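You operate a simulated robot arm through the tools that you are given. There is no shell and no other tool. Be economical: measure what you need, move in short steps, check, and stop when the job is done.

You run a simulated robot arm. Do the job below in one go: nothing can be reset, and whatever is moved stays where it is left.

## Task
Set the torque driver to 12, shut the red valve, then stand the capped steel tube on the lab jack.
Fine: leave the driver in its holder; wind the jack all the way up. Set down upright: capped steel tube.

The check looks at the end state, three seconds after you hand in, the way a careful person would. Anything else that was tipped, shoved, dropped, spilled or broken makes it a failure.

## Robot
A 7-joint arm with a two-finger parallel gripper on a trunk, on a base that drives. Base frame: it is fixed to the floor where the robot stands at the start and does not move with it; the origin is under the middle of the robot, x ahead of it, y to its left, z up. Units: m, degrees, N and s.
With the tool pointing down near the work surface it reaches from about 0.2 to 0.74 m from the robot's upright axis, wherever it stands. Its first joint turns from -166.0 to 166.0 degrees. Places, roughly: knob of the lab jack [0.5, -1.2, 1]; numbered ring of the driver [0.5, -0.1, 1]; plate of the lab jack [0.5, -1.2, 1]; valve on the small steel cabinet [0.8, 0.1, 1.2]. Payload 1.57 kg.
Tool frame: the origin (TCP) lies between the finger pads and is the grasp point; the fingertips stand 0.03 m ahead of it; z points along the fingers, y is the line along which they close. The gripper opens to 0.11 m. The fingers are 0.024 m wide and 0.012 m thick; the gripper's body (0.048 by 0.112 m) begins 0.078 m behind the TCP.
Orientation is that of the tool frame in the base frame, as a unit quaternion [w, x, y, z]. With the fingers straight down and closing along the base's y, the tool's x points along the base's -x, its y along +y and its z along -z.

## Interface
- The arm moves only by the tool send_rows. Its argument "series" is a list of rows, each a list of 3 entries, a list of its own where there are three numbers: the finger opening in m, from 0 to 0.11, then the shift along the tool's x, y, z in units of 200 mm (1.0 is 200 mm), then the turn, a rotation vector about the tool's x, y, z in units of 60 degrees (1.0 is 60 degrees). In form: [[jaw, [dx, dy, dz], [rx, ry, rz]], ...]. A call has 1 to 12 rows; each row is the pose to reach, as a shift and turn from the pose commanded when the call began, along the tool's axes at that moment. A call with a number of a shift or a turn outside -1 to 1 is refused whole. Each row takes 0.2 s and may step no farther than 0.05 m and 8.6 degrees from the row before; otherwise, or with a gripper value out of range, the whole call is refused. A pose out of reach is approached as far as the arm can. The call stops where the force on the tool passes 40 N (or 10 N more than at its start, if that is more) or the arm is blocked; 0.2 s more then pass. The fingers move at their own pace (about 0.045 m/s each) and stop on an object; they squeeze with about 23 N. The grip force told is the motor's: it shows also when the fingers shut on nothing. Time passes only in rows, and 0.2 s behind the last, so rows that repeat a pose let the fingers close. It gives the time, the measured TCP pose, the force on the tool (base axes), the opening and the grip force at its end, in the units of the frame above (readings bear some noise), with the torque about the TCP (base axes, N m) and any sound that the robot's microphone picked up, and new pictures: "pictures" is both (left out), scene, wrist or none.
- Cameras (640 x 400 px; columns grow to the right, rows downward): "scene" is now at [0.025, 0.1464, 1.6657]; the picture's right is [-0.12, -0.99, 0.00], its down [-0.60, 0.07, -0.80] and it looks along [0.79, -0.10, -0.60] (base axes); focal length 266 px, centre (320, 200). "wrist" rides on the gripper at [0.07, 0.016, -0.141] in the tool frame; the picture's right is [-0.23, 0.97, 0.00], its down [-0.86, -0.20, -0.48] and it looks along [-0.47, -0.11, 0.88] (tool axes); focal length 222 px, centre (320, 200). There is no depth. A picture from a camera that has moved, and an enlarged one, comes with that camera's place and axes in the base frame and with its lens.
- lift_body(by): slides the trunk up (or, below 0, down) by that many m; the arm and the scene camera ride with it, the base frame stays. It gives what a move gives, with no picture.
- drive_base(legs): drives the robot by 1 to 6 legs, each [ahead, turn to the left] in m and degrees, along the robot's own axes; the way and the turn of a leg run together, so that a leg with both is an arc; at most 1.5 m and 180 degrees a leg. The arm and the cameras ride along, it lands a little off, and it stops where it bumps. It gives what a move gives, and a new picture of the scene camera.
- pan_tilt(pan, tilt): turns the head with the scene camera to pan (to the left, within 155 degrees either way) and tilt (down, from -29 to 69), counted from straight ahead of the robot. It gives what a move gives, and a new picture of the scene camera.
- enlarge(camera, box): a new picture of the part [left, top, right, bottom] of that camera's present view, enlarged. The clock stands still meanwhile.
- close_job(): hands the job in; it is judged then, once.

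Go step by step. Nothing tells you exact positions but the pictures and the camera data: compare them with the known pose of the tool, close in by small moves and look again before you grip or let go. The budget is 120 turns and 260 pictures, counting those below and the enlarged ones. Unless the task says otherwise, let go and move clear before handing in, and close with one line.

The tools are called after "Request:" as name(argument=value, ...) on one line, values as JSON. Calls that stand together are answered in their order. send_rows: Moves the arm, as the interface text tells. Its arguments: {"type":"object","properties":{"series":{"type":"array"},"pictures":{"type":"string","enum":["both","scene","wrist","none"]}},"required":["series"]} The other tools are called the same way: lift_body (by) slides the trunk up or down; drive_base (legs) drives the base; pan_tilt (pan, tilt) turns the head that bears the scene camera; enlarge (camera, box) takes an enlarged picture of a part of a camera's view; close_job () hands the job in.

At the start:

```text
time_s: 0.0
tcp_pos: [0.3561, 0.107, 1.4388]
tool_rot: [0.001, 0.0, 1.0, 0.0]
force: [-0.2, -0.4, -0.5]
torque: [0.01, 0.02, 0.02]
finger_gap: 0.1101
grasp_force: 0.1
trunk travel left (down, up): [-0.59, 0.0]
robot x, y, heading: [-0.0011, -0.0008, 0.2]
head pan, tilt: [-7.0, 37.1]
```

scene: 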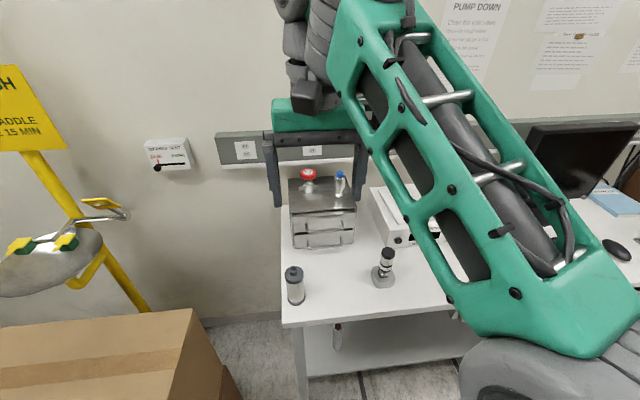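
wrist: 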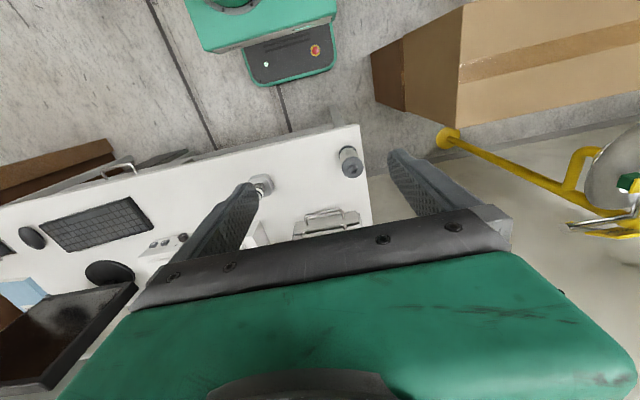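

I see the table with a cabinet bearing a red valve, a driver in a holder, and what may be the capped tube at the table's left front corner. I'll look closer first.

Request:
enlarge(camera="scene", box=[270, 150, 430, 250])

Request:
enlarge(camera="scene", box=[270, 230, 430, 330])

Request:
enlarge(camera="scene", box=[420, 0, 640, 138])

```text
4.00 times, centred on (350, 200) of scene
camera zoom: at [0.025, 0.1464, 1.6657], right [-0.12, -0.99, 0.0], down [-0.6, 0.07, -0.8], along [0.79, -0.1, -0.6], focal length 1062 px, centre (200, 200)
```

zoom: 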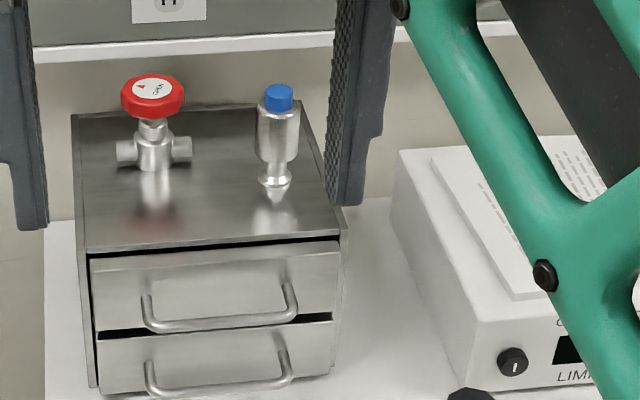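

```text
4.00 times, centred on (350, 280) of scene
camera zoom: at [0.025, 0.1464, 1.6657], right [-0.12, -0.99, 0.0], down [-0.6, 0.07, -0.8], along [0.79, -0.1, -0.6], focal length 1062 px, centre (200, -120)
```

zoom: 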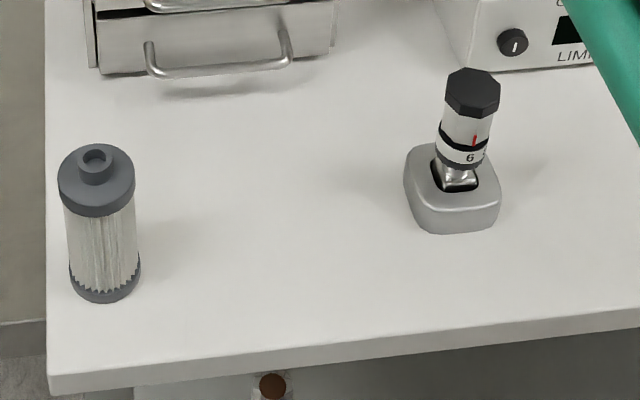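

```text
2.90 times, centred on (530, 69) of scene
camera zoom: at [0.025, 0.1464, 1.6657], right [-0.12, -0.99, 0.0], down [-0.6, 0.07, -0.8], along [0.79, -0.1, -0.6], focal length 770 px, centre (-289, 580)
```

zoom: 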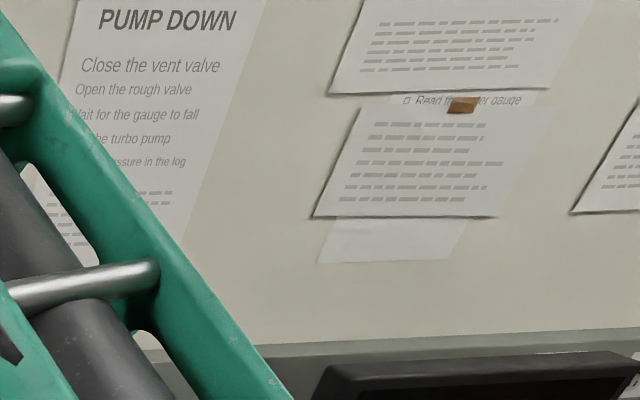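

The cabinet has the red valve and a blue-capped steel thing; something else stands on the lower shelf. I'll pan toward the lab jack and look around.

Request:
pan_tilt(pan=-60, tilt=35)

Request:
enlarge(camera="wrist", box=[0, 100, 400, 350])

```text
time_s: 1.2
tcp_pos: [0.357, 0.1066, 1.4385]
tool_rot: [0.0, 0.0, 1.0, 0.0]
force: [0.7, 0.0, 0.2]
torque: [0.02, -0.02, 0.0]
finger_gap: 0.11
grasp_force: 0.0
trunk travel left (down, up): [-0.59, 0.0]
robot x, y, heading: [-0.0007, -0.0017, -0.2]
head pan, tilt: [-60.0, 35.0]
camera scene: at [-0.0171, 0.0808, 1.6689], right [-0.87, -0.5, 0.0], down [-0.29, 0.5, -0.82], along [0.41, -0.71, -0.57], focal length 266 px, centre (320, 200)
```

scene: 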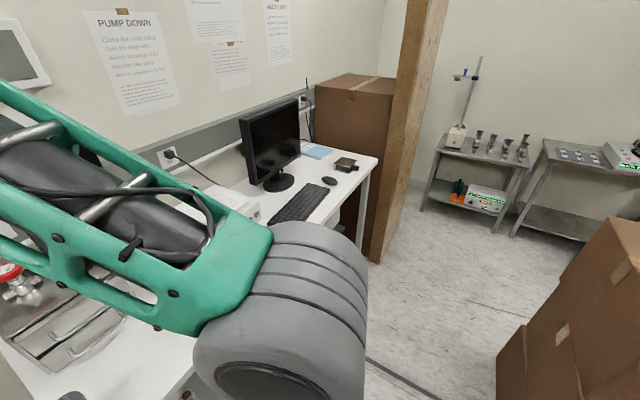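

```text
1.60 times, centred on (200, 225) of wrist
camera zoom: at [0.2862, 0.1228, 1.5799], right [0.23, 0.97, 0.0], down [0.86, -0.2, 0.48], along [0.47, -0.11, -0.88], focal length 355 px, centre (512, 160)
```

zoom: 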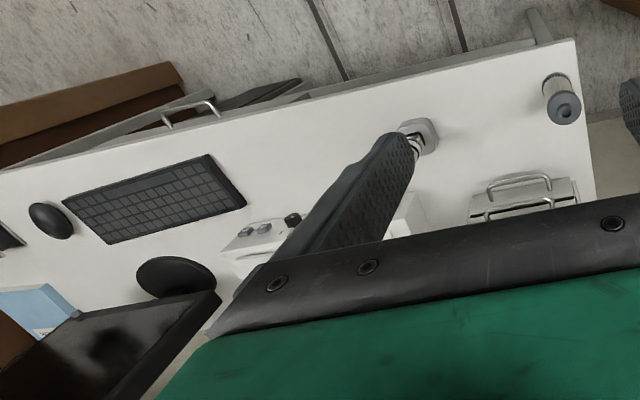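

The small dark object at the desk's right end should be the lab jack. I'll enlarge it.

Request:
enlarge(camera="scene", box=[300, 130, 380, 180])

Request:
enlarge(camera="scene", box=[0, 240, 140, 328])

Request:
enlarge(camera="scene", box=[420, 120, 640, 258])

```text
8.00 times, centred on (340, 155) of scene
camera zoom: at [-0.0171, 0.0808, 1.6689], right [-0.87, -0.5, 0.0], down [-0.29, 0.5, -0.82], along [0.41, -0.71, -0.57], focal length 2124 px, centre (160, 560)
```

zoom: 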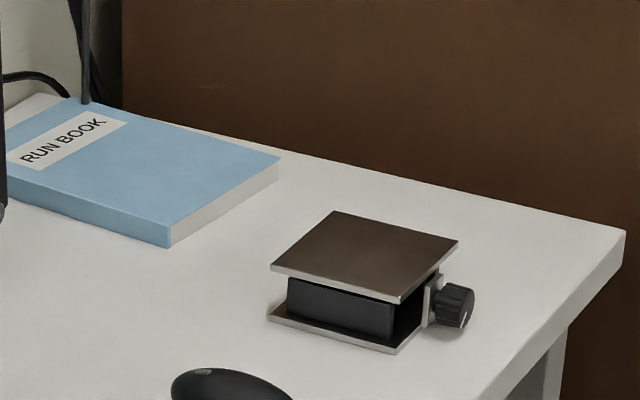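

```text
4.55 times, centred on (70, 284) of scene
camera zoom: at [-0.0171, 0.0808, 1.6689], right [-0.87, -0.5, 0.0], down [-0.29, 0.5, -0.82], along [0.41, -0.71, -0.57], focal length 1207 px, centre (1456, -182)
```

zoom: 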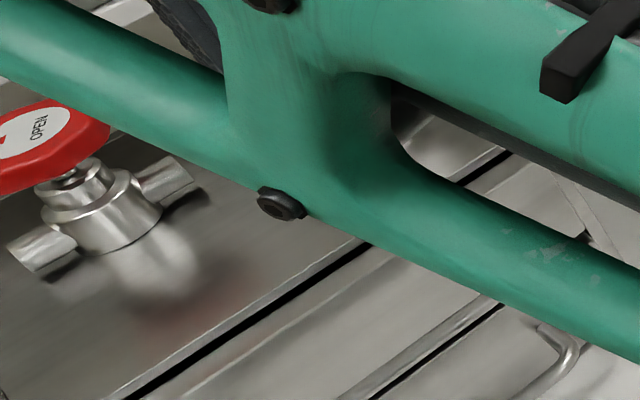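

```text
2.90 times, centred on (530, 189) of scene
camera zoom: at [-0.0171, 0.0808, 1.6689], right [-0.87, -0.5, 0.0], down [-0.29, 0.5, -0.82], along [0.41, -0.71, -0.57], focal length 770 px, centre (-289, 232)
```

zoom: 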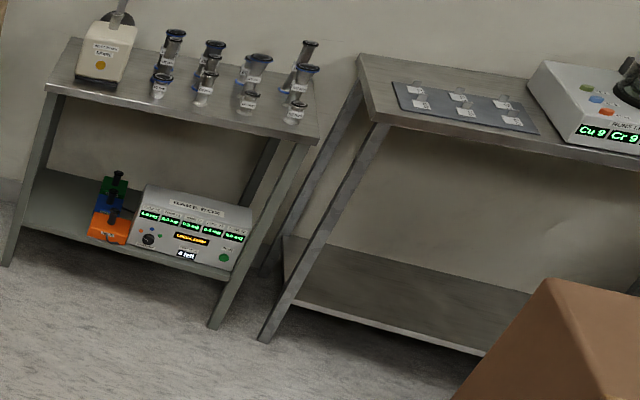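

The jack stands at the desk's far right end with its knob toward the front (−x), and the driver's holder works out at about (0.52, −0.115, 0.95). I'll bring the hand over the driver for a closer look.

Request:
send_rows(series=[[0.11, [-0.1, -0.18, 0], [0, 0, 0]], [0.11, [-0.2, -0.36, 0], [0, 0, 0]], [0.11, [-0.3, -0.54, 0], [0, 0, 0]], [0.11, [-0.4, -0.72, 0], [0, 0, 0]], [0.11, [-0.4, -0.92, 0], [0, 0, 0]], [0.11, [-0.4, -0.92, 0.2], [0, 0, 0]], [0.11, [-0.4, -0.92, 0.4], [0, 0, 0]], [0.11, [-0.4, -0.92, 0.6], [0, 0, 0]], [0.11, [-0.4, -0.92, 0.8], [0, 0, 0]]], pictures="wrist")

Request:
pan_tilt(pan=0, tilt=45)

```text
time_s: 1.9
tcp_pos: [0.399, 0.0337, 1.4422]
tool_rot: [0.004, 0.007, 1.0, 0.002]
force: [5.3, 2.0, -8.5]
torque: [-0.19, 0.36, -0.08]
finger_gap: 0.1099
grasp_force: 0.1
trunk travel left (down, up): [-0.59, 0.0]
robot x, y, heading: [0.002, -0.0005, 0.1]
head pan, tilt: [-60.0, 35.0]
stopped in row 3: the force on the tool passed its limit at 75 N (the readings are from after the stop); the commanded pose is now the measured one
camera wrist: at [0.3275, 0.0502, 1.5829], right [0.24, 0.97, 0.0], down [0.85, -0.21, 0.49], along [0.47, -0.11, -0.87], focal length 222 px, centre (320, 200)
```

wrist: 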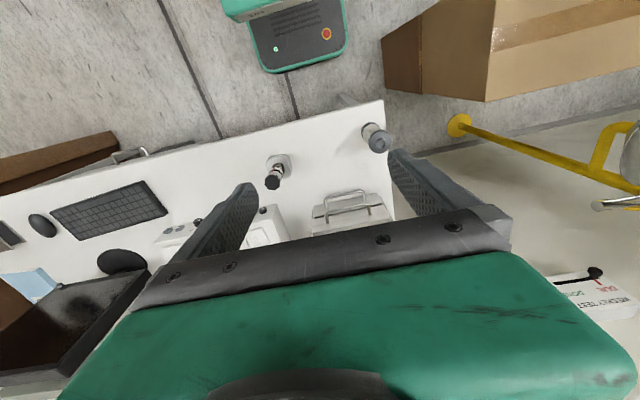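

```text
time_s: 3.2
tcp_pos: [0.3991, 0.0353, 1.4421]
tool_rot: [0.003, 0.006, 1.0, 0.0]
force: [5.9, 5.2, -11.4]
torque: [-0.95, 0.24, -0.44]
finger_gap: 0.11
grasp_force: 0.0
trunk travel left (down, up): [-0.59, 0.0]
robot x, y, heading: [0.0004, -0.0015, -0.1]
head pan, tilt: [0.0, 45.0]
camera scene: at [0.0202, 0.157, 1.6541], right [0.0, -1.0, 0.0], down [-0.71, 0.0, -0.71], along [0.71, 0.0, -0.71], focal length 266 px, centre (320, 200)
```

scene: 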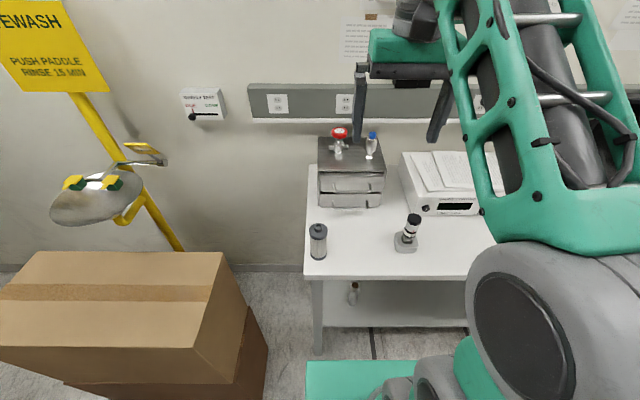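

The move stopped on a force with nothing visible at the fingers, so probably the arm itself is awkwardly folded. I'll try a small straight-down move.

Request:
send_rows(series=[[0.11, [0, 0, 0.1], [0, 0, 0]], [0.11, [0, 0, 0.2], [0, 0, 0]]], pictures="none")

Request:
pan_tilt(pan=-30, tilt=10)

```text
time_s: 3.8
tcp_pos: [0.3983, 0.0344, 1.3999]
tool_rot: [0.004, 0.005, 1.0, 0.001]
force: [0.4, -0.1, 0.2]
torque: [0.01, 0.02, -0.02]
finger_gap: 0.1098
grasp_force: 0.1
trunk travel left (down, up): [-0.59, 0.0]
robot x, y, heading: [-0.0009, 0.0003, 0.0]
head pan, tilt: [0.0, 45.0]
```

```text
time_s: 4.8
tcp_pos: [0.3977, 0.0347, 1.4003]
tool_rot: [0.004, 0.006, 1.0, 0.001]
force: [0.2, -0.2, -0.8]
torque: [-0.01, -0.01, -0.04]
finger_gap: 0.1101
grasp_force: 0.1
trunk travel left (down, up): [-0.59, 0.0]
robot x, y, heading: [0.0005, 0.0012, -0.3]
head pan, tilt: [-30.0, 10.0]
camera scene: at [0.0194, 0.1106, 1.709], right [-0.5, -0.87, 0.0], down [-0.15, 0.09, -0.98], along [0.85, -0.49, -0.17], focal length 266 px, centre (320, 200)
```

scene: 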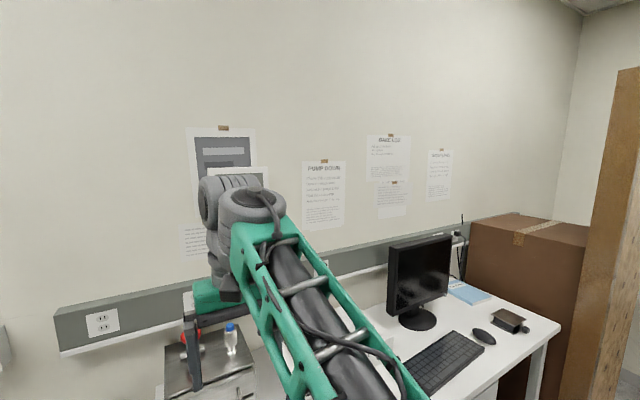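

Force is back to zero. I'll continue down, then over toward the driver.

Request:
send_rows(series=[[0.11, [0, 0, 0.2], [0, 0, 0]], [0.11, [0, 0, 0.4], [0, 0, 0]], [0.11, [0, 0, 0.6], [0, 0, 0]], [0.11, [0, 0, 0.8], [0, 0, 0]], [0.11, [-0.1, -0.15, 0.9], [0, 0, 0]], [0.11, [-0.2, -0.35, 0.95], [0, 0, 0]], [0.11, [-0.25, -0.55, 0.95], [0, 0, 0]], [0.11, [-0.3, -0.72, 0.95], [0, 0, 0]]], pictures="wrist")

Request:
pan_tilt(pan=0, tilt=45)

```text
time_s: 6.6
tcp_pos: [0.4592, -0.111, 1.213]
tool_rot: [0.004, 0.006, 1.0, 0.001]
force: [-0.1, 0.1, 0.2]
torque: [-0.03, 0.01, -0.01]
finger_gap: 0.1099
grasp_force: 0.0
trunk travel left (down, up): [-0.59, 0.0]
robot x, y, heading: [0.0024, -0.0029, 0.1]
head pan, tilt: [-30.0, 10.0]
camera wrist: at [0.3885, -0.0946, 1.3535], right [0.24, 0.97, 0.0], down [0.85, -0.21, 0.48], along [0.47, -0.11, -0.88], focal length 222 px, centre (320, 200)
```

wrist: 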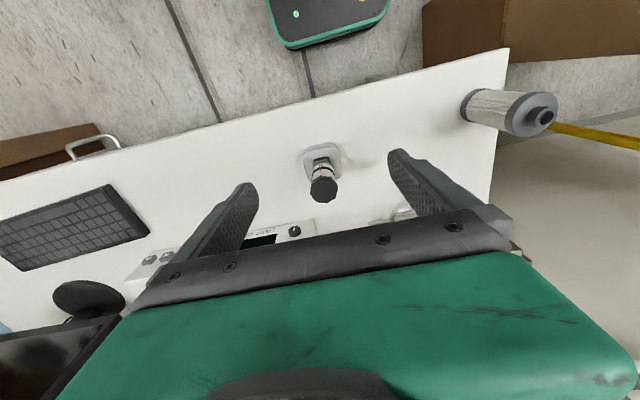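

```text
time_s: 7.6
tcp_pos: [0.4594, -0.1096, 1.2118]
tool_rot: [0.004, 0.006, 1.0, 0.001]
force: [0.3, 0.7, -0.2]
torque: [-0.01, -0.01, 0.03]
finger_gap: 0.1102
grasp_force: 0.1
trunk travel left (down, up): [-0.59, 0.0]
robot x, y, heading: [0.0012, 0.001, -0.1]
head pan, tilt: [0.0, 45.0]
camera scene: at [0.0202, 0.1569, 1.6542], right [0.0, -1.0, 0.0], down [-0.71, 0.0, -0.71], along [0.71, 0.0, -0.71], focal length 266 px, centre (320, 200)
```

scene: 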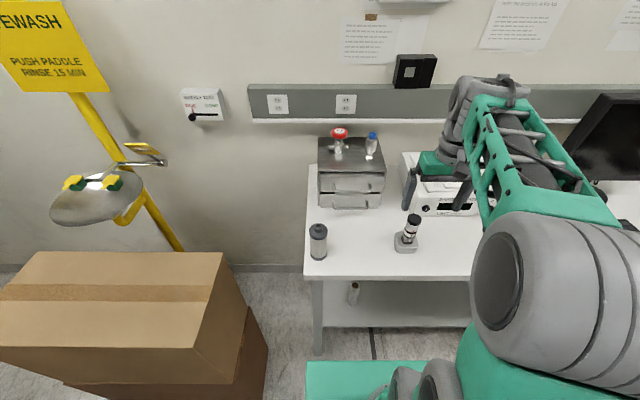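

Clear views now. I'll enlarge the driver, the cabinet top and the item on the lower shelf.

Request:
enlarge(camera="scene", box=[376, 205, 440, 245])

Request:
enlarge(camera="scene", box=[312, 120, 392, 170])

Request:
enlarge(camera="scene", box=[320, 270, 400, 320])

Request:
enlarge(camera="wrist", box=[280, 130, 376, 210])

```text
10.00 times, centred on (408, 225) of scene
camera zoom: at [0.0202, 0.1569, 1.6542], right [0.0, -1.0, 0.0], down [-0.71, 0.0, -0.71], along [0.71, 0.0, -0.71], focal length 2655 px, centre (-560, -50)
```

zoom: 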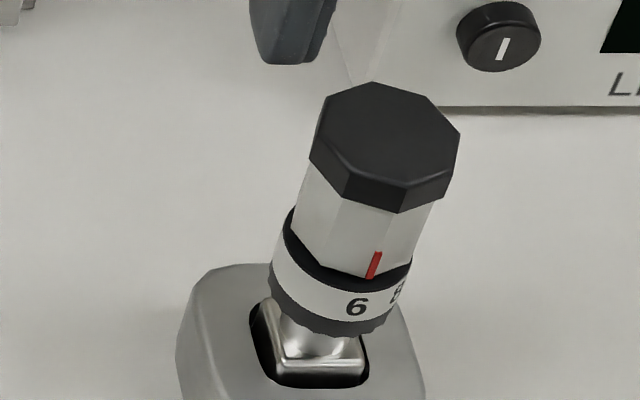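

```text
8.00 times, centred on (352, 145) of scene
camera zoom: at [0.0202, 0.1569, 1.6542], right [0.0, -1.0, 0.0], down [-0.71, 0.0, -0.71], along [0.71, 0.0, -0.71], focal length 2124 px, centre (64, 640)
```

zoom: 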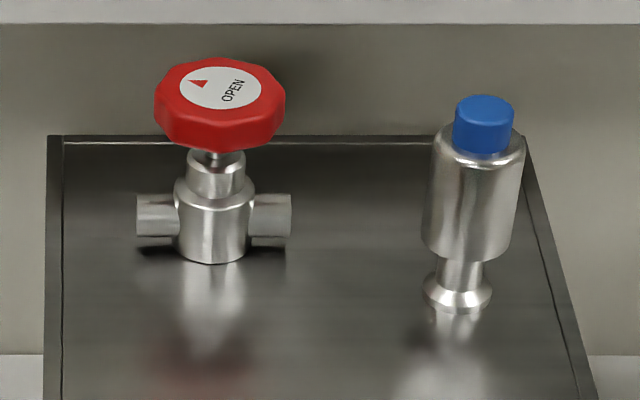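

```text
8.00 times, centred on (360, 295) of scene
camera zoom: at [0.0202, 0.1569, 1.6542], right [0.0, -1.0, 0.0], down [-0.71, 0.0, -0.71], along [0.71, 0.0, -0.71], focal length 2124 px, centre (0, -560)
```

zoom: 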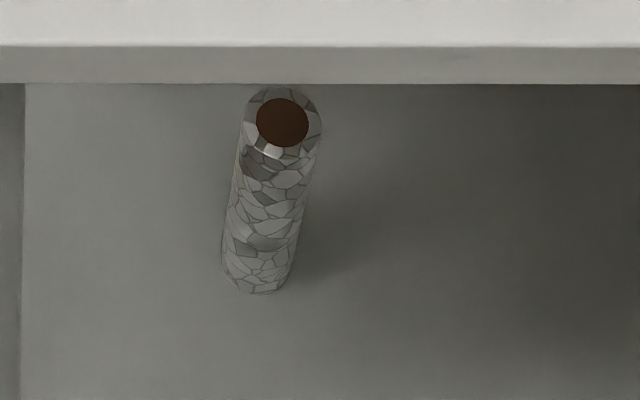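

```text
5.00 times, centred on (328, 170) of wrist
camera zoom: at [0.3882, -0.0935, 1.3536], right [0.24, 0.97, 0.0], down [0.85, -0.21, 0.48], along [0.47, -0.11, -0.87], focal length 1111 px, centre (280, 350)
```

zoom: 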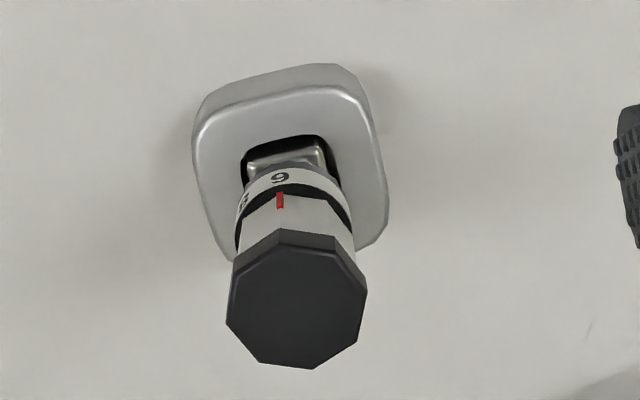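

The ring reads 6 with 8 to its right, so it needs turning clockwise seen from above. I'll grip it with horizontal fingers and the camera on top, so first I roll the hand half a turn about the vertical.

Request:
send_rows(series=[[0.11, [0, 0, 0], [0, 0, 0.14]], [0.11, [0, 0, 0], [0, 0, 0.28]], [0.11, [0, 0, 0], [0, 0, 0.42]], [0.11, [0, 0, 0], [0, 0, 0.56]], [0.11, [0, 0, 0], [0, 0, 0.7]], [0.11, [0, 0, 0], [0, 0, 0.84]], [0.11, [0, 0, 0], [0, 0, 0.98]]], pictures="scene")

```text
time_s: 9.2
tcp_pos: [0.4591, -0.1104, 1.2119]
tool_rot: [0.004, 0.497, 0.868, 0.002]
force: [-0.7, -0.7, -0.7]
torque: [-0.01, 0.01, 0.01]
finger_gap: 0.1101
grasp_force: 0.2
trunk travel left (down, up): [-0.59, 0.0]
robot x, y, heading: [0.0028, -0.0004, 0.2]
head pan, tilt: [0.0, 45.0]
camera scene: at [0.0201, 0.157, 1.6541], right [0.0, -1.0, 0.0], down [-0.71, 0.0, -0.71], along [0.71, 0.0, -0.71], focal length 266 px, centre (320, 200)
```

scene: 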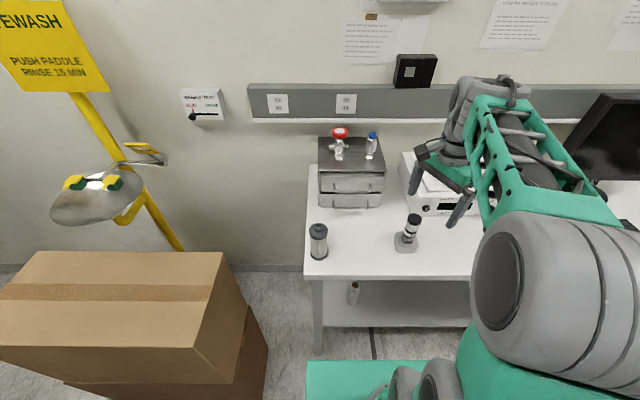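

Request:
send_rows(series=[[0.11, [0, 0, 0], [0, 0, 0.14]], [0.11, [0, 0, 0], [0, 0, 0.28]], [0.11, [0, 0, 0], [0, 0, 0.42]], [0.11, [0, 0, 0], [0, 0, 0.56]], [0.11, [0, 0, 0], [0, 0, 0.7]], [0.11, [0, 0, 0], [0, 0, 0.84]], [0.11, [0, 0, 0], [0, 0, 0.98]]], pictures="none")

Request:
send_rows(series=[[0.11, [0, 0, 0], [0, 0, 0.14]], [0.11, [0, 0, 0], [0, 0, 0.28]], [0.11, [0, 0, 0], [0, 0, 0.42]], [0.11, [0, 0, 0], [0, 0, 0.56]], [0.11, [0, 0, 0], [0, 0, 0.7]], [0.11, [0, 0, 0], [0, 0, 0.84]], [0.11, [0, 0, 0], [0, 0, 0.98]]], pictures="wrist")

```text
time_s: 10.8
tcp_pos: [0.4595, -0.1091, 1.2132]
tool_rot: [0.001, 0.859, 0.512, 0.004]
force: [0.1, -0.2, 0.1]
torque: [0.01, 0.01, 0.01]
finger_gap: 0.1101
grasp_force: 0.0
trunk travel left (down, up): [-0.59, 0.0]
robot x, y, heading: [0.0057, 0.0037, 0.1]
head pan, tilt: [0.0, 45.0]
```

```text
time_s: 12.4
tcp_pos: [0.4589, -0.1105, 1.2128]
tool_rot: [-0.001, 1.0, 0.024, 0.003]
force: [0.2, -0.3, 0.1]
torque: [0.01, 0.01, -0.01]
finger_gap: 0.1099
grasp_force: 0.1
trunk travel left (down, up): [-0.59, 0.0]
robot x, y, heading: [0.0003, -0.0011, 0.1]
head pan, tilt: [0.0, 45.0]
camera wrist: at [0.5272, -0.1249, 1.3534], right [-0.18, -0.98, 0.0], down [-0.87, 0.16, 0.47], along [-0.46, 0.09, -0.88], focal length 222 px, centre (320, 200)
```

wrist: 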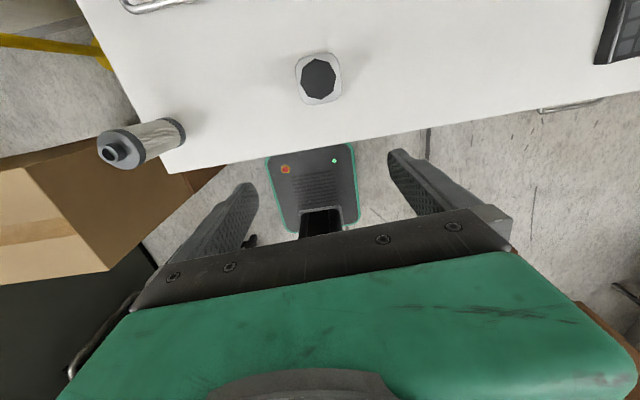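

Rolled. Now I back the base off a little to make room for a horizontal hand, then pitch the fingers up.

Request:
drive_base(legs=[[-0.17, 0]])

Request:
send_rows(series=[[0.11, [0, 0, 0], [0, 0.14, 0]], [0.11, [0, 0, 0], [0, 0.28, 0]], [0.11, [0, 0, 0], [0, 0.42, 0]], [0.11, [0, 0, 0], [0, 0.56, 0]], [0.11, [0, 0, 0], [0, 0.7, 0]], [0.11, [0, 0, 0], [0, 0.84, 0]], [0.11, [0, 0, 0], [0, 0.98, 0]]], pictures="both")

```text
time_s: 13.8
tcp_pos: [0.2871, -0.1098, 1.2127]
tool_rot: [-0.001, 1.0, 0.027, 0.005]
force: [-1.0, 0.1, -0.3]
torque: [0.0, -0.04, -0.02]
finger_gap: 0.1101
grasp_force: 0.0
trunk travel left (down, up): [-0.59, 0.0]
robot x, y, heading: [-0.1681, 0.0008, 0.1]
head pan, tilt: [0.0, 45.0]
camera scene: at [-0.1524, 0.1568, 1.6541], right [0.0, -1.0, 0.0], down [-0.71, 0.0, -0.71], along [0.71, 0.0, -0.71], focal length 266 px, centre (320, 200)
```

scene: 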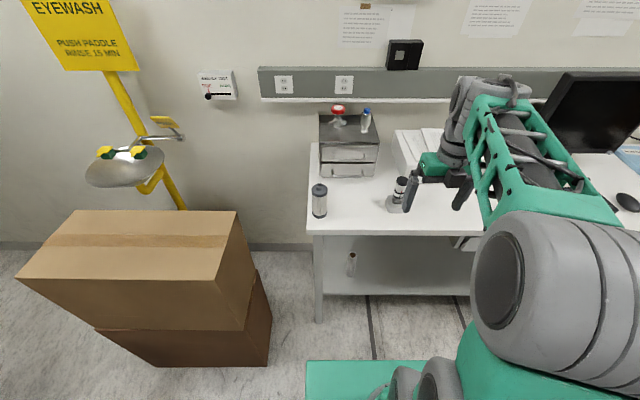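

```text
time_s: 15.4
tcp_pos: [0.2882, -0.1091, 1.2131]
tool_rot: [-0.015, 0.868, 0.025, 0.496]
force: [0.7, -0.8, -0.2]
torque: [0.01, -0.01, -0.01]
finger_gap: 0.1099
grasp_force: 0.2
trunk travel left (down, up): [-0.59, 0.0]
robot x, y, heading: [-0.172, -0.0023, 0.2]
head pan, tilt: [0.0, 45.0]
camera scene: at [-0.1512, 0.1568, 1.6541], right [0.0, -1.0, 0.0], down [-0.71, 0.0, -0.71], along [0.71, 0.0, -0.71], focal length 266 px, centre (320, 200)
camera wrist: at [0.2027, -0.1312, 1.3439], right [-0.06, -0.98, -0.2], down [-0.86, 0.15, -0.49], along [0.51, 0.14, -0.85], focal length 222 px, centre (320, 200)
```

scene: 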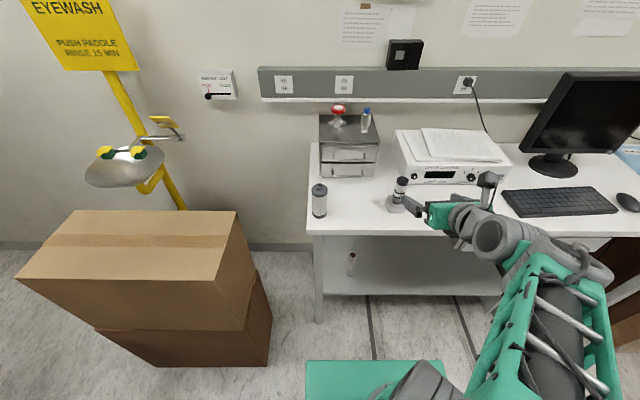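
wrist: 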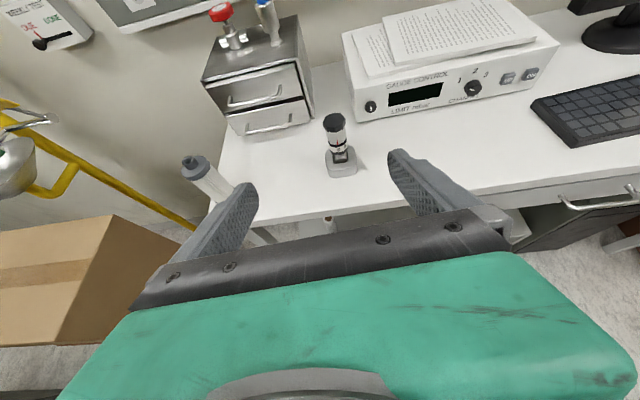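

Good view from the wrist camera. I'll pitch further toward horizontal and lower to ring height, staying short of the driver.

Request:
send_rows(series=[[0.11, [0, 0, 0], [0, 0.12, 0]], [0.11, [0, 0, 0], [0, 0.25, 0]], [0.11, [0, 0, 0], [0, 0.33, 0]]], pictures="wrist")

Request:
enlarge(camera="wrist", box=[280, 80, 400, 155])

Request:
enlarge(camera="scene", box=[376, 165, 440, 205])

```text
time_s: 16.2
tcp_pos: [0.2891, -0.1086, 1.2134]
tool_rot: [-0.018, 0.771, 0.021, 0.636]
force: [0.5, 1.1, -0.3]
torque: [-0.02, 0.02, -0.01]
finger_gap: 0.1101
grasp_force: 0.0
trunk travel left (down, up): [-0.59, 0.0]
robot x, y, heading: [-0.1732, -0.0012, 0.2]
head pan, tilt: [0.0, 45.0]
camera wrist: at [0.1638, -0.1339, 1.3072], right [0.01, -0.97, -0.22], down [-0.64, 0.17, -0.75], along [0.77, 0.15, -0.62], focal length 222 px, centre (320, 200)
```

wrist: 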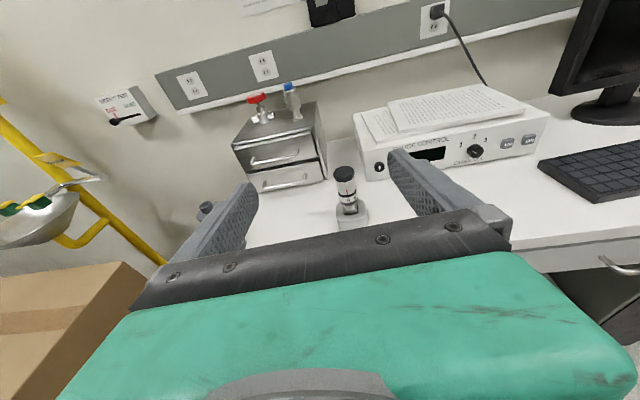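

```text
5.33 times, centred on (340, 118) of wrist
camera zoom: at [0.1638, -0.1339, 1.3072], right [0.01, -0.97, -0.22], down [-0.64, 0.17, -0.75], along [0.77, 0.15, -0.62], focal length 1185 px, centre (213, 640)
```

zoom: 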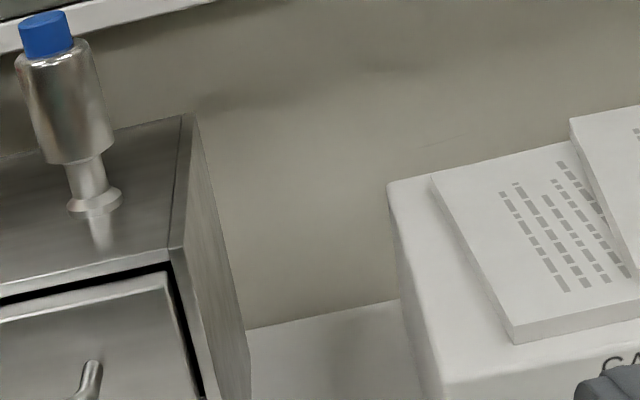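

```text
10.00 times, centred on (408, 185) of scene
camera zoom: at [-0.1511, 0.1566, 1.6541], right [0.0, -1.0, 0.0], down [-0.71, 0.0, -0.71], along [0.71, 0.0, -0.71], focal length 2655 px, centre (-560, 350)
```

zoom: 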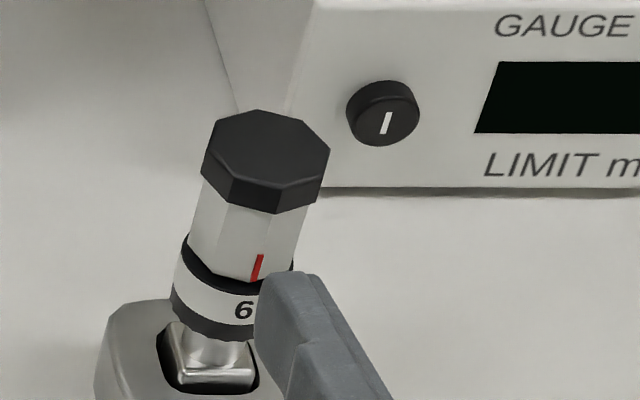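

Request:
enlarge(camera="wrist", box=[308, 155, 388, 205])

```text
8.00 times, centred on (348, 180) of wrist
camera zoom: at [0.1638, -0.1339, 1.3072], right [0.01, -0.97, -0.22], down [-0.64, 0.17, -0.75], along [0.77, 0.15, -0.62], focal length 1777 px, centre (96, 360)
```

zoom: 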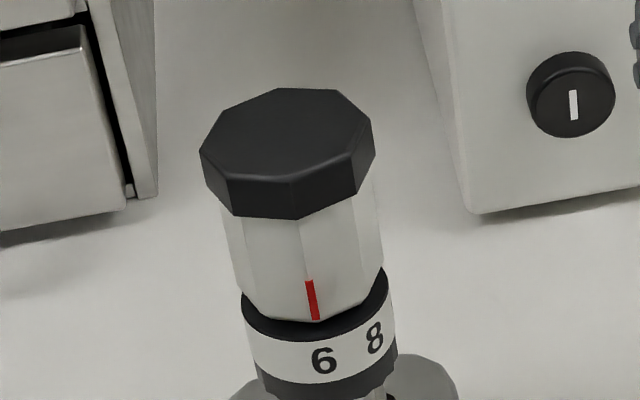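

The ring's axis works out at about (0.53, −0.122), ring centre z ≈ 1.02, and the number spacing looks like 45°, so about 135° clockwise is needed. I'll go to a standoff to the front right with the hand turned 40° left.

Request:
send_rows(series=[[0.09, [-0.116, 0.07, 0.127], [0.086, 0.007, -0.017]], [0.09, [-0.231, 0.14, 0.254], [0.173, 0.014, -0.033]], [0.09, [-0.347, 0.21, 0.381], [0.259, 0.021, -0.05]], [0.09, [-0.463, 0.28, 0.509], [0.346, 0.029, -0.067]], [0.09, [-0.579, 0.35, 0.636], [0.432, 0.036, -0.084]], [0.09, [-0.694, 0.42, 0.763], [0.519, 0.043, -0.1]], [0.09, [-0.81, 0.49, 0.89], [0.605, 0.05, -0.117]]], pictures="both")

```text
time_s: 17.9
tcp_pos: [0.4318, -0.1899, 1.0211]
tool_rot: [-0.212, 0.713, 0.258, 0.617]
force: [-0.2, 0.5, -0.1]
torque: [-0.02, 0.03, 0.01]
finger_gap: 0.0904
grasp_force: 0.1
out of reach, approached as far as the arm can: row 7
trunk travel left (down, up): [-0.59, 0.0]
robot x, y, heading: [-0.1662, 0.0, 0.0]
head pan, tilt: [0.0, 45.0]
camera scene: at [-0.1505, 0.1565, 1.6545], right [0.0, -1.0, 0.0], down [-0.71, 0.0, -0.71], along [0.71, 0.0, -0.71], focal length 266 px, centre (320, 200)
camera wrist: at [0.3396, -0.2851, 1.1107], right [0.59, -0.78, -0.21], down [-0.58, -0.23, -0.78], along [0.56, 0.58, -0.59], focal length 222 px, centre (320, 200)
```

scene: 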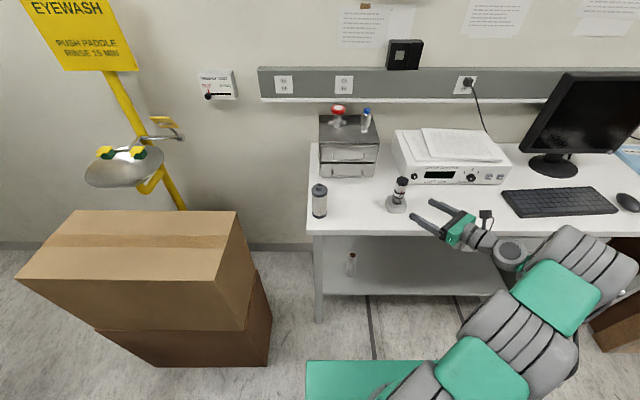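
wrist: 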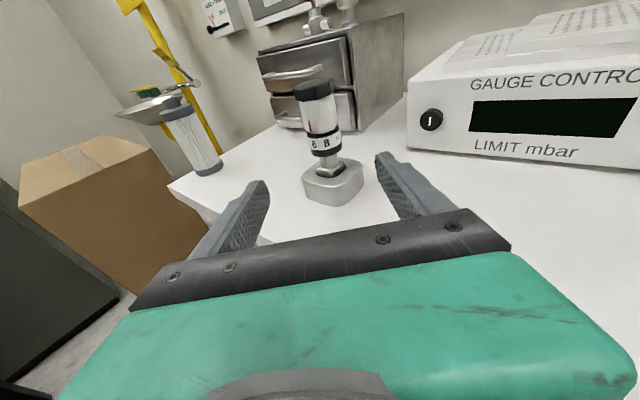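

The arm is slightly over-stretched downward, so I'll raise the hand 0.19 m and lower the trunk by the same amount.

Request:
send_rows(series=[[0.09, [0.235, 0.004, -0.035], [0, 0, 0]], [0.09, [0.47, 0.008, -0.07], [0, 0, 0]], [0.09, [0.7, 0.011, -0.105], [0, 0, 0]], [0.09, [0.94, 0.015, -0.14], [0, 0, 0]]], pictures="none")

Request:
lift_body(by=-0.19)

Request:
enlarge(camera="wrist", box=[270, 70, 366, 130])

Request:
enlarge(camera="scene", box=[300, 90, 620, 290])

```text
time_s: 18.9
tcp_pos: [0.4246, -0.1575, 1.137]
tool_rot: [-0.216, 0.711, 0.263, 0.615]
force: [-0.2, 0.1, -0.6]
torque: [0.03, -0.03, -0.01]
finger_gap: 0.09
grasp_force: 0.0
out of reach, approached as far as the arm can: row 1, 2, 3, 4
trunk travel left (down, up): [-0.59, 0.0]
robot x, y, heading: [-0.1706, -0.0019, 0.2]
head pan, tilt: [0.0, 45.0]
```

```text
time_s: 20.9
tcp_pos: [0.422, -0.1563, 0.9551]
tool_rot: [-0.212, 0.707, 0.265, 0.621]
force: [4.7, 1.8, 39.9]
torque: [-0.73, -2.12, -0.29]
finger_gap: 0.0923
grasp_force: 1.7
trunk travel left (down, up): [-0.4, 0.19]
robot x, y, heading: [-0.168, 0.0005, 0.1]
head pan, tilt: [0.0, 45.0]
```

```text
6.67 times, centred on (318, 100) of wrist
camera zoom: at [0.3307, -0.2508, 1.0436], right [0.6, -0.77, -0.2], down [-0.57, -0.24, -0.79], along [0.56, 0.58, -0.59], focal length 1481 px, centre (333, 867)
```

zoom: 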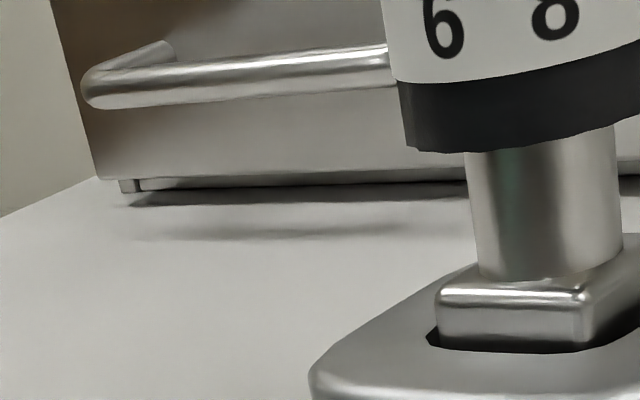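

```text
2.00 times, centred on (460, 190) of scene
camera zoom: at [-0.1543, 0.1579, 1.4647], right [0.0, -1.0, 0.0], down [-0.71, 0.0, -0.71], along [0.71, 0.0, -0.71], focal length 531 px, centre (40, 220)
```

zoom: 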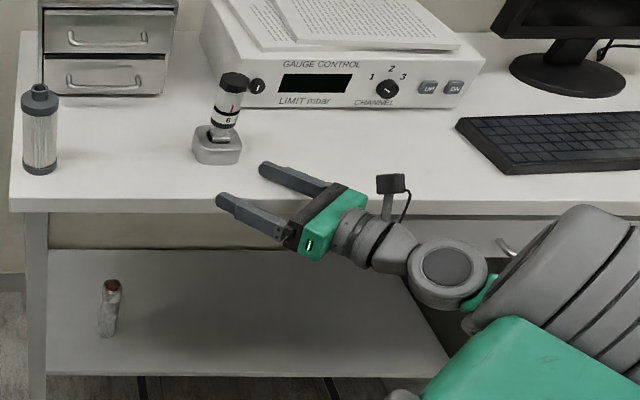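

The hand didn't rise as commanded (the arm was at a limit) and the fingers touched the table top; I'll relieve that by lifting right away.

Request:
lift_body(by=0.08)

Request:
enlarge(camera="scene", box=[0, 0, 640, 400])

```text
time_s: 22.1
tcp_pos: [0.4239, -0.1563, 1.0261]
tool_rot: [-0.216, 0.711, 0.262, 0.615]
force: [0.6, -0.3, 0.4]
torque: [0.01, -0.01, 0.02]
finger_gap: 0.0898
grasp_force: 0.1
trunk travel left (down, up): [-0.48, 0.11]
robot x, y, heading: [-0.1663, 0.0003, 0.3]
head pan, tilt: [0.0, 45.0]
```

```text
1.00 times, centred on (320, 200) of scene (not enlarged: the box is as wide or as high as the picture)
camera zoom: at [-0.1512, 0.1567, 1.5441], right [0.0, -1.0, 0.0], down [-0.71, 0.0, -0.71], along [0.71, 0.0, -0.71], focal length 266 px, centre (320, 200)
```

zoom: 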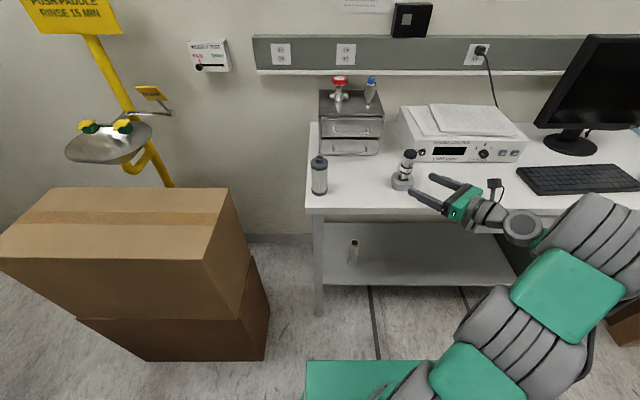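

Nothing was disturbed. I'll turn the hand 15° back toward straight-ahead, which lines it up with the driver from here.

Request:
send_rows(series=[[0.08, [-0.008, 0.03, 0.015], [-0.123, 0, 0.018]], [0.08, [-0.017, 0.061, 0.03], [-0.247, 0, 0.037]]], pictures="wrist")

Request:
enlarge(camera="wrist", box=[260, 60, 420, 160])

```text
time_s: 22.7
tcp_pos: [0.4367, -0.1624, 1.0225]
tool_rot: [-0.133, 0.738, 0.167, 0.64]
force: [-0.7, 0.0, -0.4]
torque: [-0.01, 0.0, -0.01]
finger_gap: 0.08
grasp_force: 0.0
trunk travel left (down, up): [-0.48, 0.11]
robot x, y, heading: [-0.1713, 0.0025, 0.1]
head pan, tilt: [0.0, 45.0]
camera wrist: at [0.3233, -0.2313, 1.1122], right [0.38, -0.9, -0.21], down [-0.62, -0.08, -0.78], along [0.69, 0.42, -0.59], focal length 222 px, centre (320, 200)
```

wrist: 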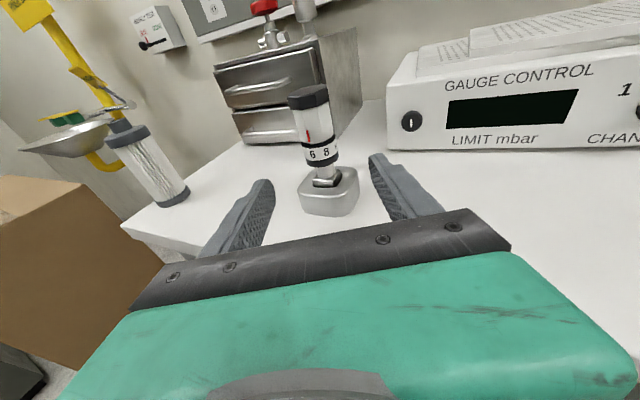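

```text
4.00 times, centred on (340, 110) of wrist
camera zoom: at [0.3233, -0.2313, 1.1122], right [0.38, -0.9, -0.21], down [-0.62, -0.08, -0.78], along [0.69, 0.42, -0.59], focal length 888 px, centre (240, 560)
```

zoom: 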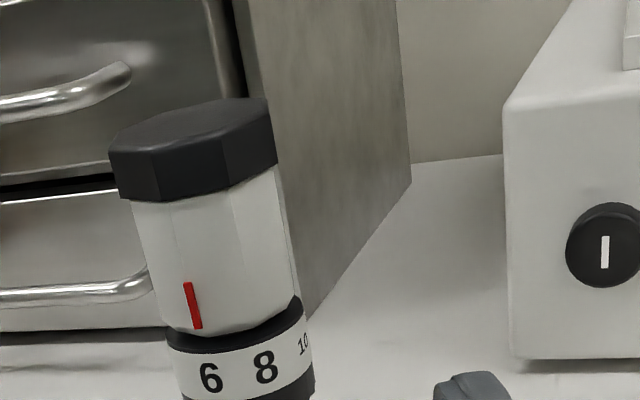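

Ring centred ahead of the fingers at z ≈ 1.012. I'll advance around it with the jaws open, then look.

Request:
send_rows(series=[[0.08, [0.007, 0.003, 0.17], [0, 0, 0]], [0.08, [0.015, 0.005, 0.34], [0, 0, 0]], [0.08, [0.022, 0.008, 0.511], [0, 0, 0]]], pictures="both")

Request:
enlarge(camera="wrist", box=[240, 100, 400, 200])

Request:
enlarge(camera="scene", box=[370, 140, 466, 200])

```text
time_s: 23.5
tcp_pos: [0.5272, -0.1229, 1.0131]
tool_rot: [-0.133, 0.739, 0.166, 0.64]
force: [1.3, -0.1, 0.7]
torque: [0.01, -0.04, -0.01]
finger_gap: 0.0804
grasp_force: 0.0
trunk travel left (down, up): [-0.48, 0.11]
robot x, y, heading: [-0.1744, -0.0023, 0.2]
head pan, tilt: [0.0, 45.0]
camera scene: at [-0.1512, 0.1568, 1.5441], right [0.0, -1.0, 0.0], down [-0.71, 0.0, -0.71], along [0.71, 0.0, -0.71], focal length 266 px, centre (320, 200)
camera wrist: at [0.4159, -0.1899, 1.1025], right [0.38, -0.9, -0.21], down [-0.62, -0.08, -0.78], along [0.69, 0.42, -0.59], focal length 222 px, centre (320, 200)
```

scene: 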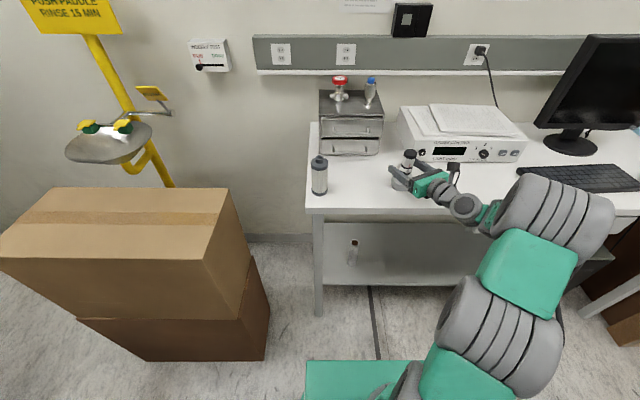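
wrist: 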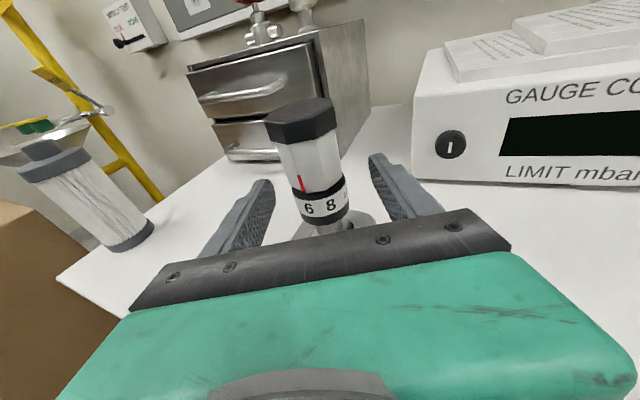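

```text
4.00 times, centred on (320, 150) of wrist
camera zoom: at [0.4159, -0.1899, 1.1025], right [0.38, -0.9, -0.21], down [-0.62, -0.08, -0.78], along [0.69, 0.42, -0.59], focal length 888 px, centre (320, 400)
```

zoom: 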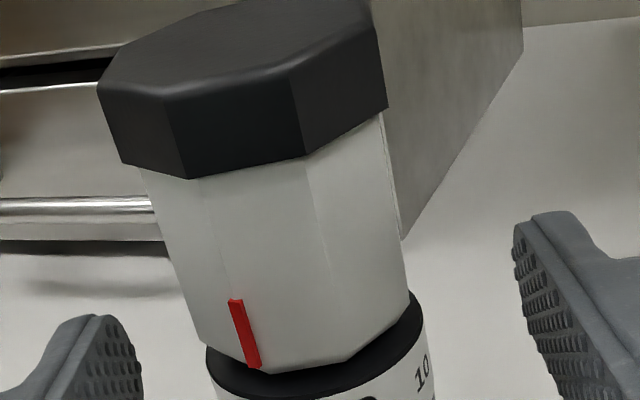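

```text
6.67 times, centred on (418, 170) of scene
camera zoom: at [-0.1512, 0.1568, 1.5441], right [0.0, -1.0, 0.0], down [-0.71, 0.0, -0.71], along [0.71, 0.0, -0.71], focal length 1770 px, centre (-333, 400)
```

zoom: 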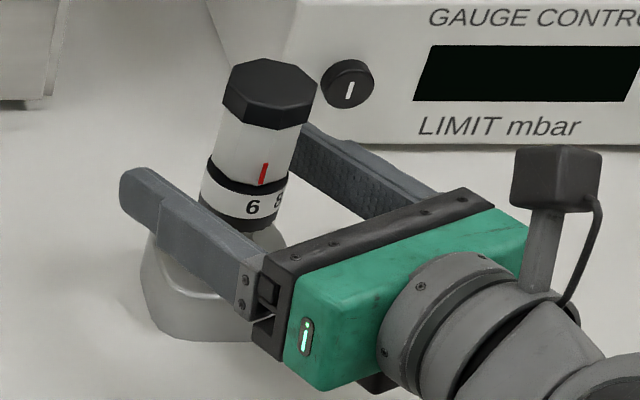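

Ring sits centred between the fingers at the right height. Closing gently by repeating the pose.

Request:
send_rows(series=[[0.03, [0, 0, 0], [0, 0, 0]], [0.03, [0, 0, 0], [0, 0, 0]], [0.03, [0, 0, 0], [0, 0, 0]], [0.03, [0, 0, 0], [0, 0, 0]], [0.03, [0, 0, 0], [0, 0, 0]]], pictures="wrist")

Request:
enlarge(camera="wrist", box=[260, 140, 388, 220])

```text
time_s: 24.7
tcp_pos: [0.5288, -0.1211, 1.0141]
tool_rot: [-0.134, 0.738, 0.167, 0.64]
force: [2.0, 0.5, 1.2]
torque: [0.09, 0.01, 0.01]
finger_gap: 0.0372
grasp_force: 22.8
trunk travel left (down, up): [-0.48, 0.11]
robot x, y, heading: [-0.1719, 0.0004, 0.5]
head pan, tilt: [0.0, 45.0]
camera wrist: at [0.4156, -0.19, 1.1027], right [0.38, -0.9, -0.21], down [-0.62, -0.08, -0.78], along [0.69, 0.43, -0.59], focal length 222 px, centre (320, 200)
```

wrist: 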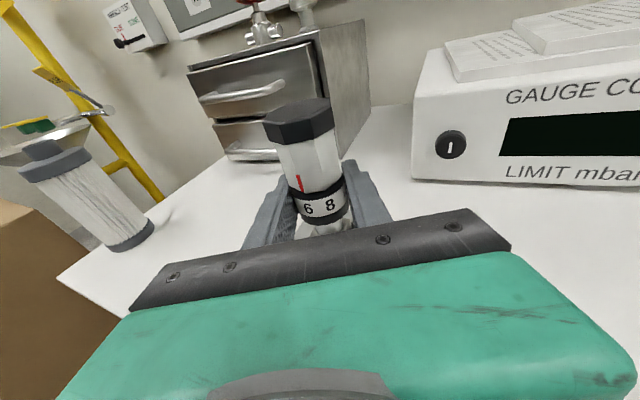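

```text
5.00 times, centred on (324, 180) of wrist
camera zoom: at [0.4156, -0.19, 1.1027], right [0.38, -0.9, -0.21], down [-0.62, -0.08, -0.78], along [0.69, 0.43, -0.59], focal length 1111 px, centre (300, 300)
```

zoom: 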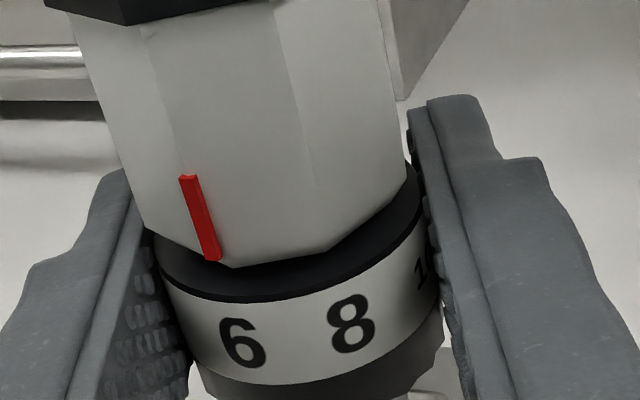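

The fingers hold the ring (37 mm) on the numbered band. Turning clockwise seen from above by 48°.

Request:
send_rows(series=[[0.03, [0, 0, 0], [-0.132, -0.002, 0.0193]], [0.03, [0, 0, 0], [-0.264, -0.0045, 0.0387]], [0.03, [0, 0, 0], [-0.396, -0.0068, 0.058]], [0.03, [0, 0, 0], [-0.527, -0.009, 0.0773]], [0.03, [0, 0, 0], [-0.659, -0.0113, 0.0967]], [0.03, [0, 0, 0], [-0.791, -0.0136, 0.116]]], pictures="both")

Request:
enlarge(camera="wrist", box=[260, 140, 388, 220])

```text
time_s: 26.2
tcp_pos: [0.5208, -0.1223, 1.0074]
tool_rot: [0.051, 0.752, -0.053, 0.655]
force: [-3.8, 14.3, 5.2]
torque: [0.44, 0.24, 0.1]
finger_gap: 0.0368
grasp_force: 23.1
out of reach, approached as far as the arm can: row 5, 6
trunk travel left (down, up): [-0.48, 0.11]
robot x, y, heading: [-0.1712, -0.0005, 0.7]
head pan, tilt: [0.0, 45.0]
stopped in row 6: the force on the tool passed its limit at 42 N (the readings are from after the stop); the commanded pose is now the measured one
camera scene: at [-0.1539, 0.1585, 1.5437], right [0.01, -1.0, 0.0], down [-0.71, -0.01, -0.71], along [0.71, 0.01, -0.71], focal length 266 px, centre (320, 200)
camera wrist: at [0.3883, -0.1203, 1.0957], right [-0.17, -0.96, -0.22], down [-0.56, 0.28, -0.78], along [0.81, -0.01, -0.58], focal length 222 px, centre (320, 200)
```

scene: 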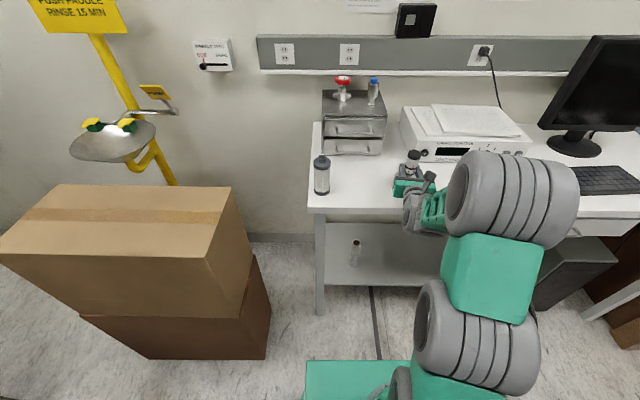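
wrist: 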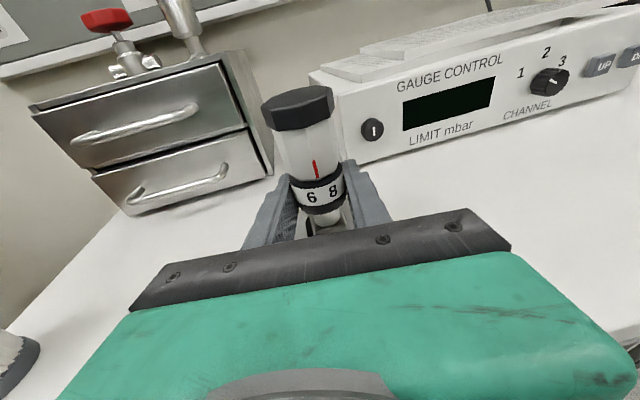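

```text
5.00 times, centred on (324, 180) of wrist
camera zoom: at [0.3883, -0.1203, 1.0957], right [-0.17, -0.96, -0.22], down [-0.56, 0.28, -0.78], along [0.81, -0.01, -0.58], focal length 1111 px, centre (300, 300)
```

zoom: 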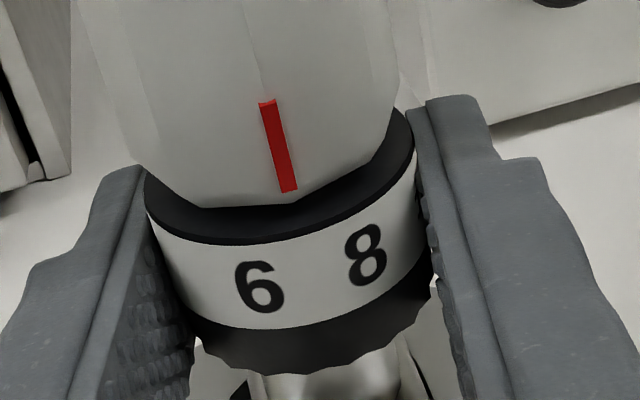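

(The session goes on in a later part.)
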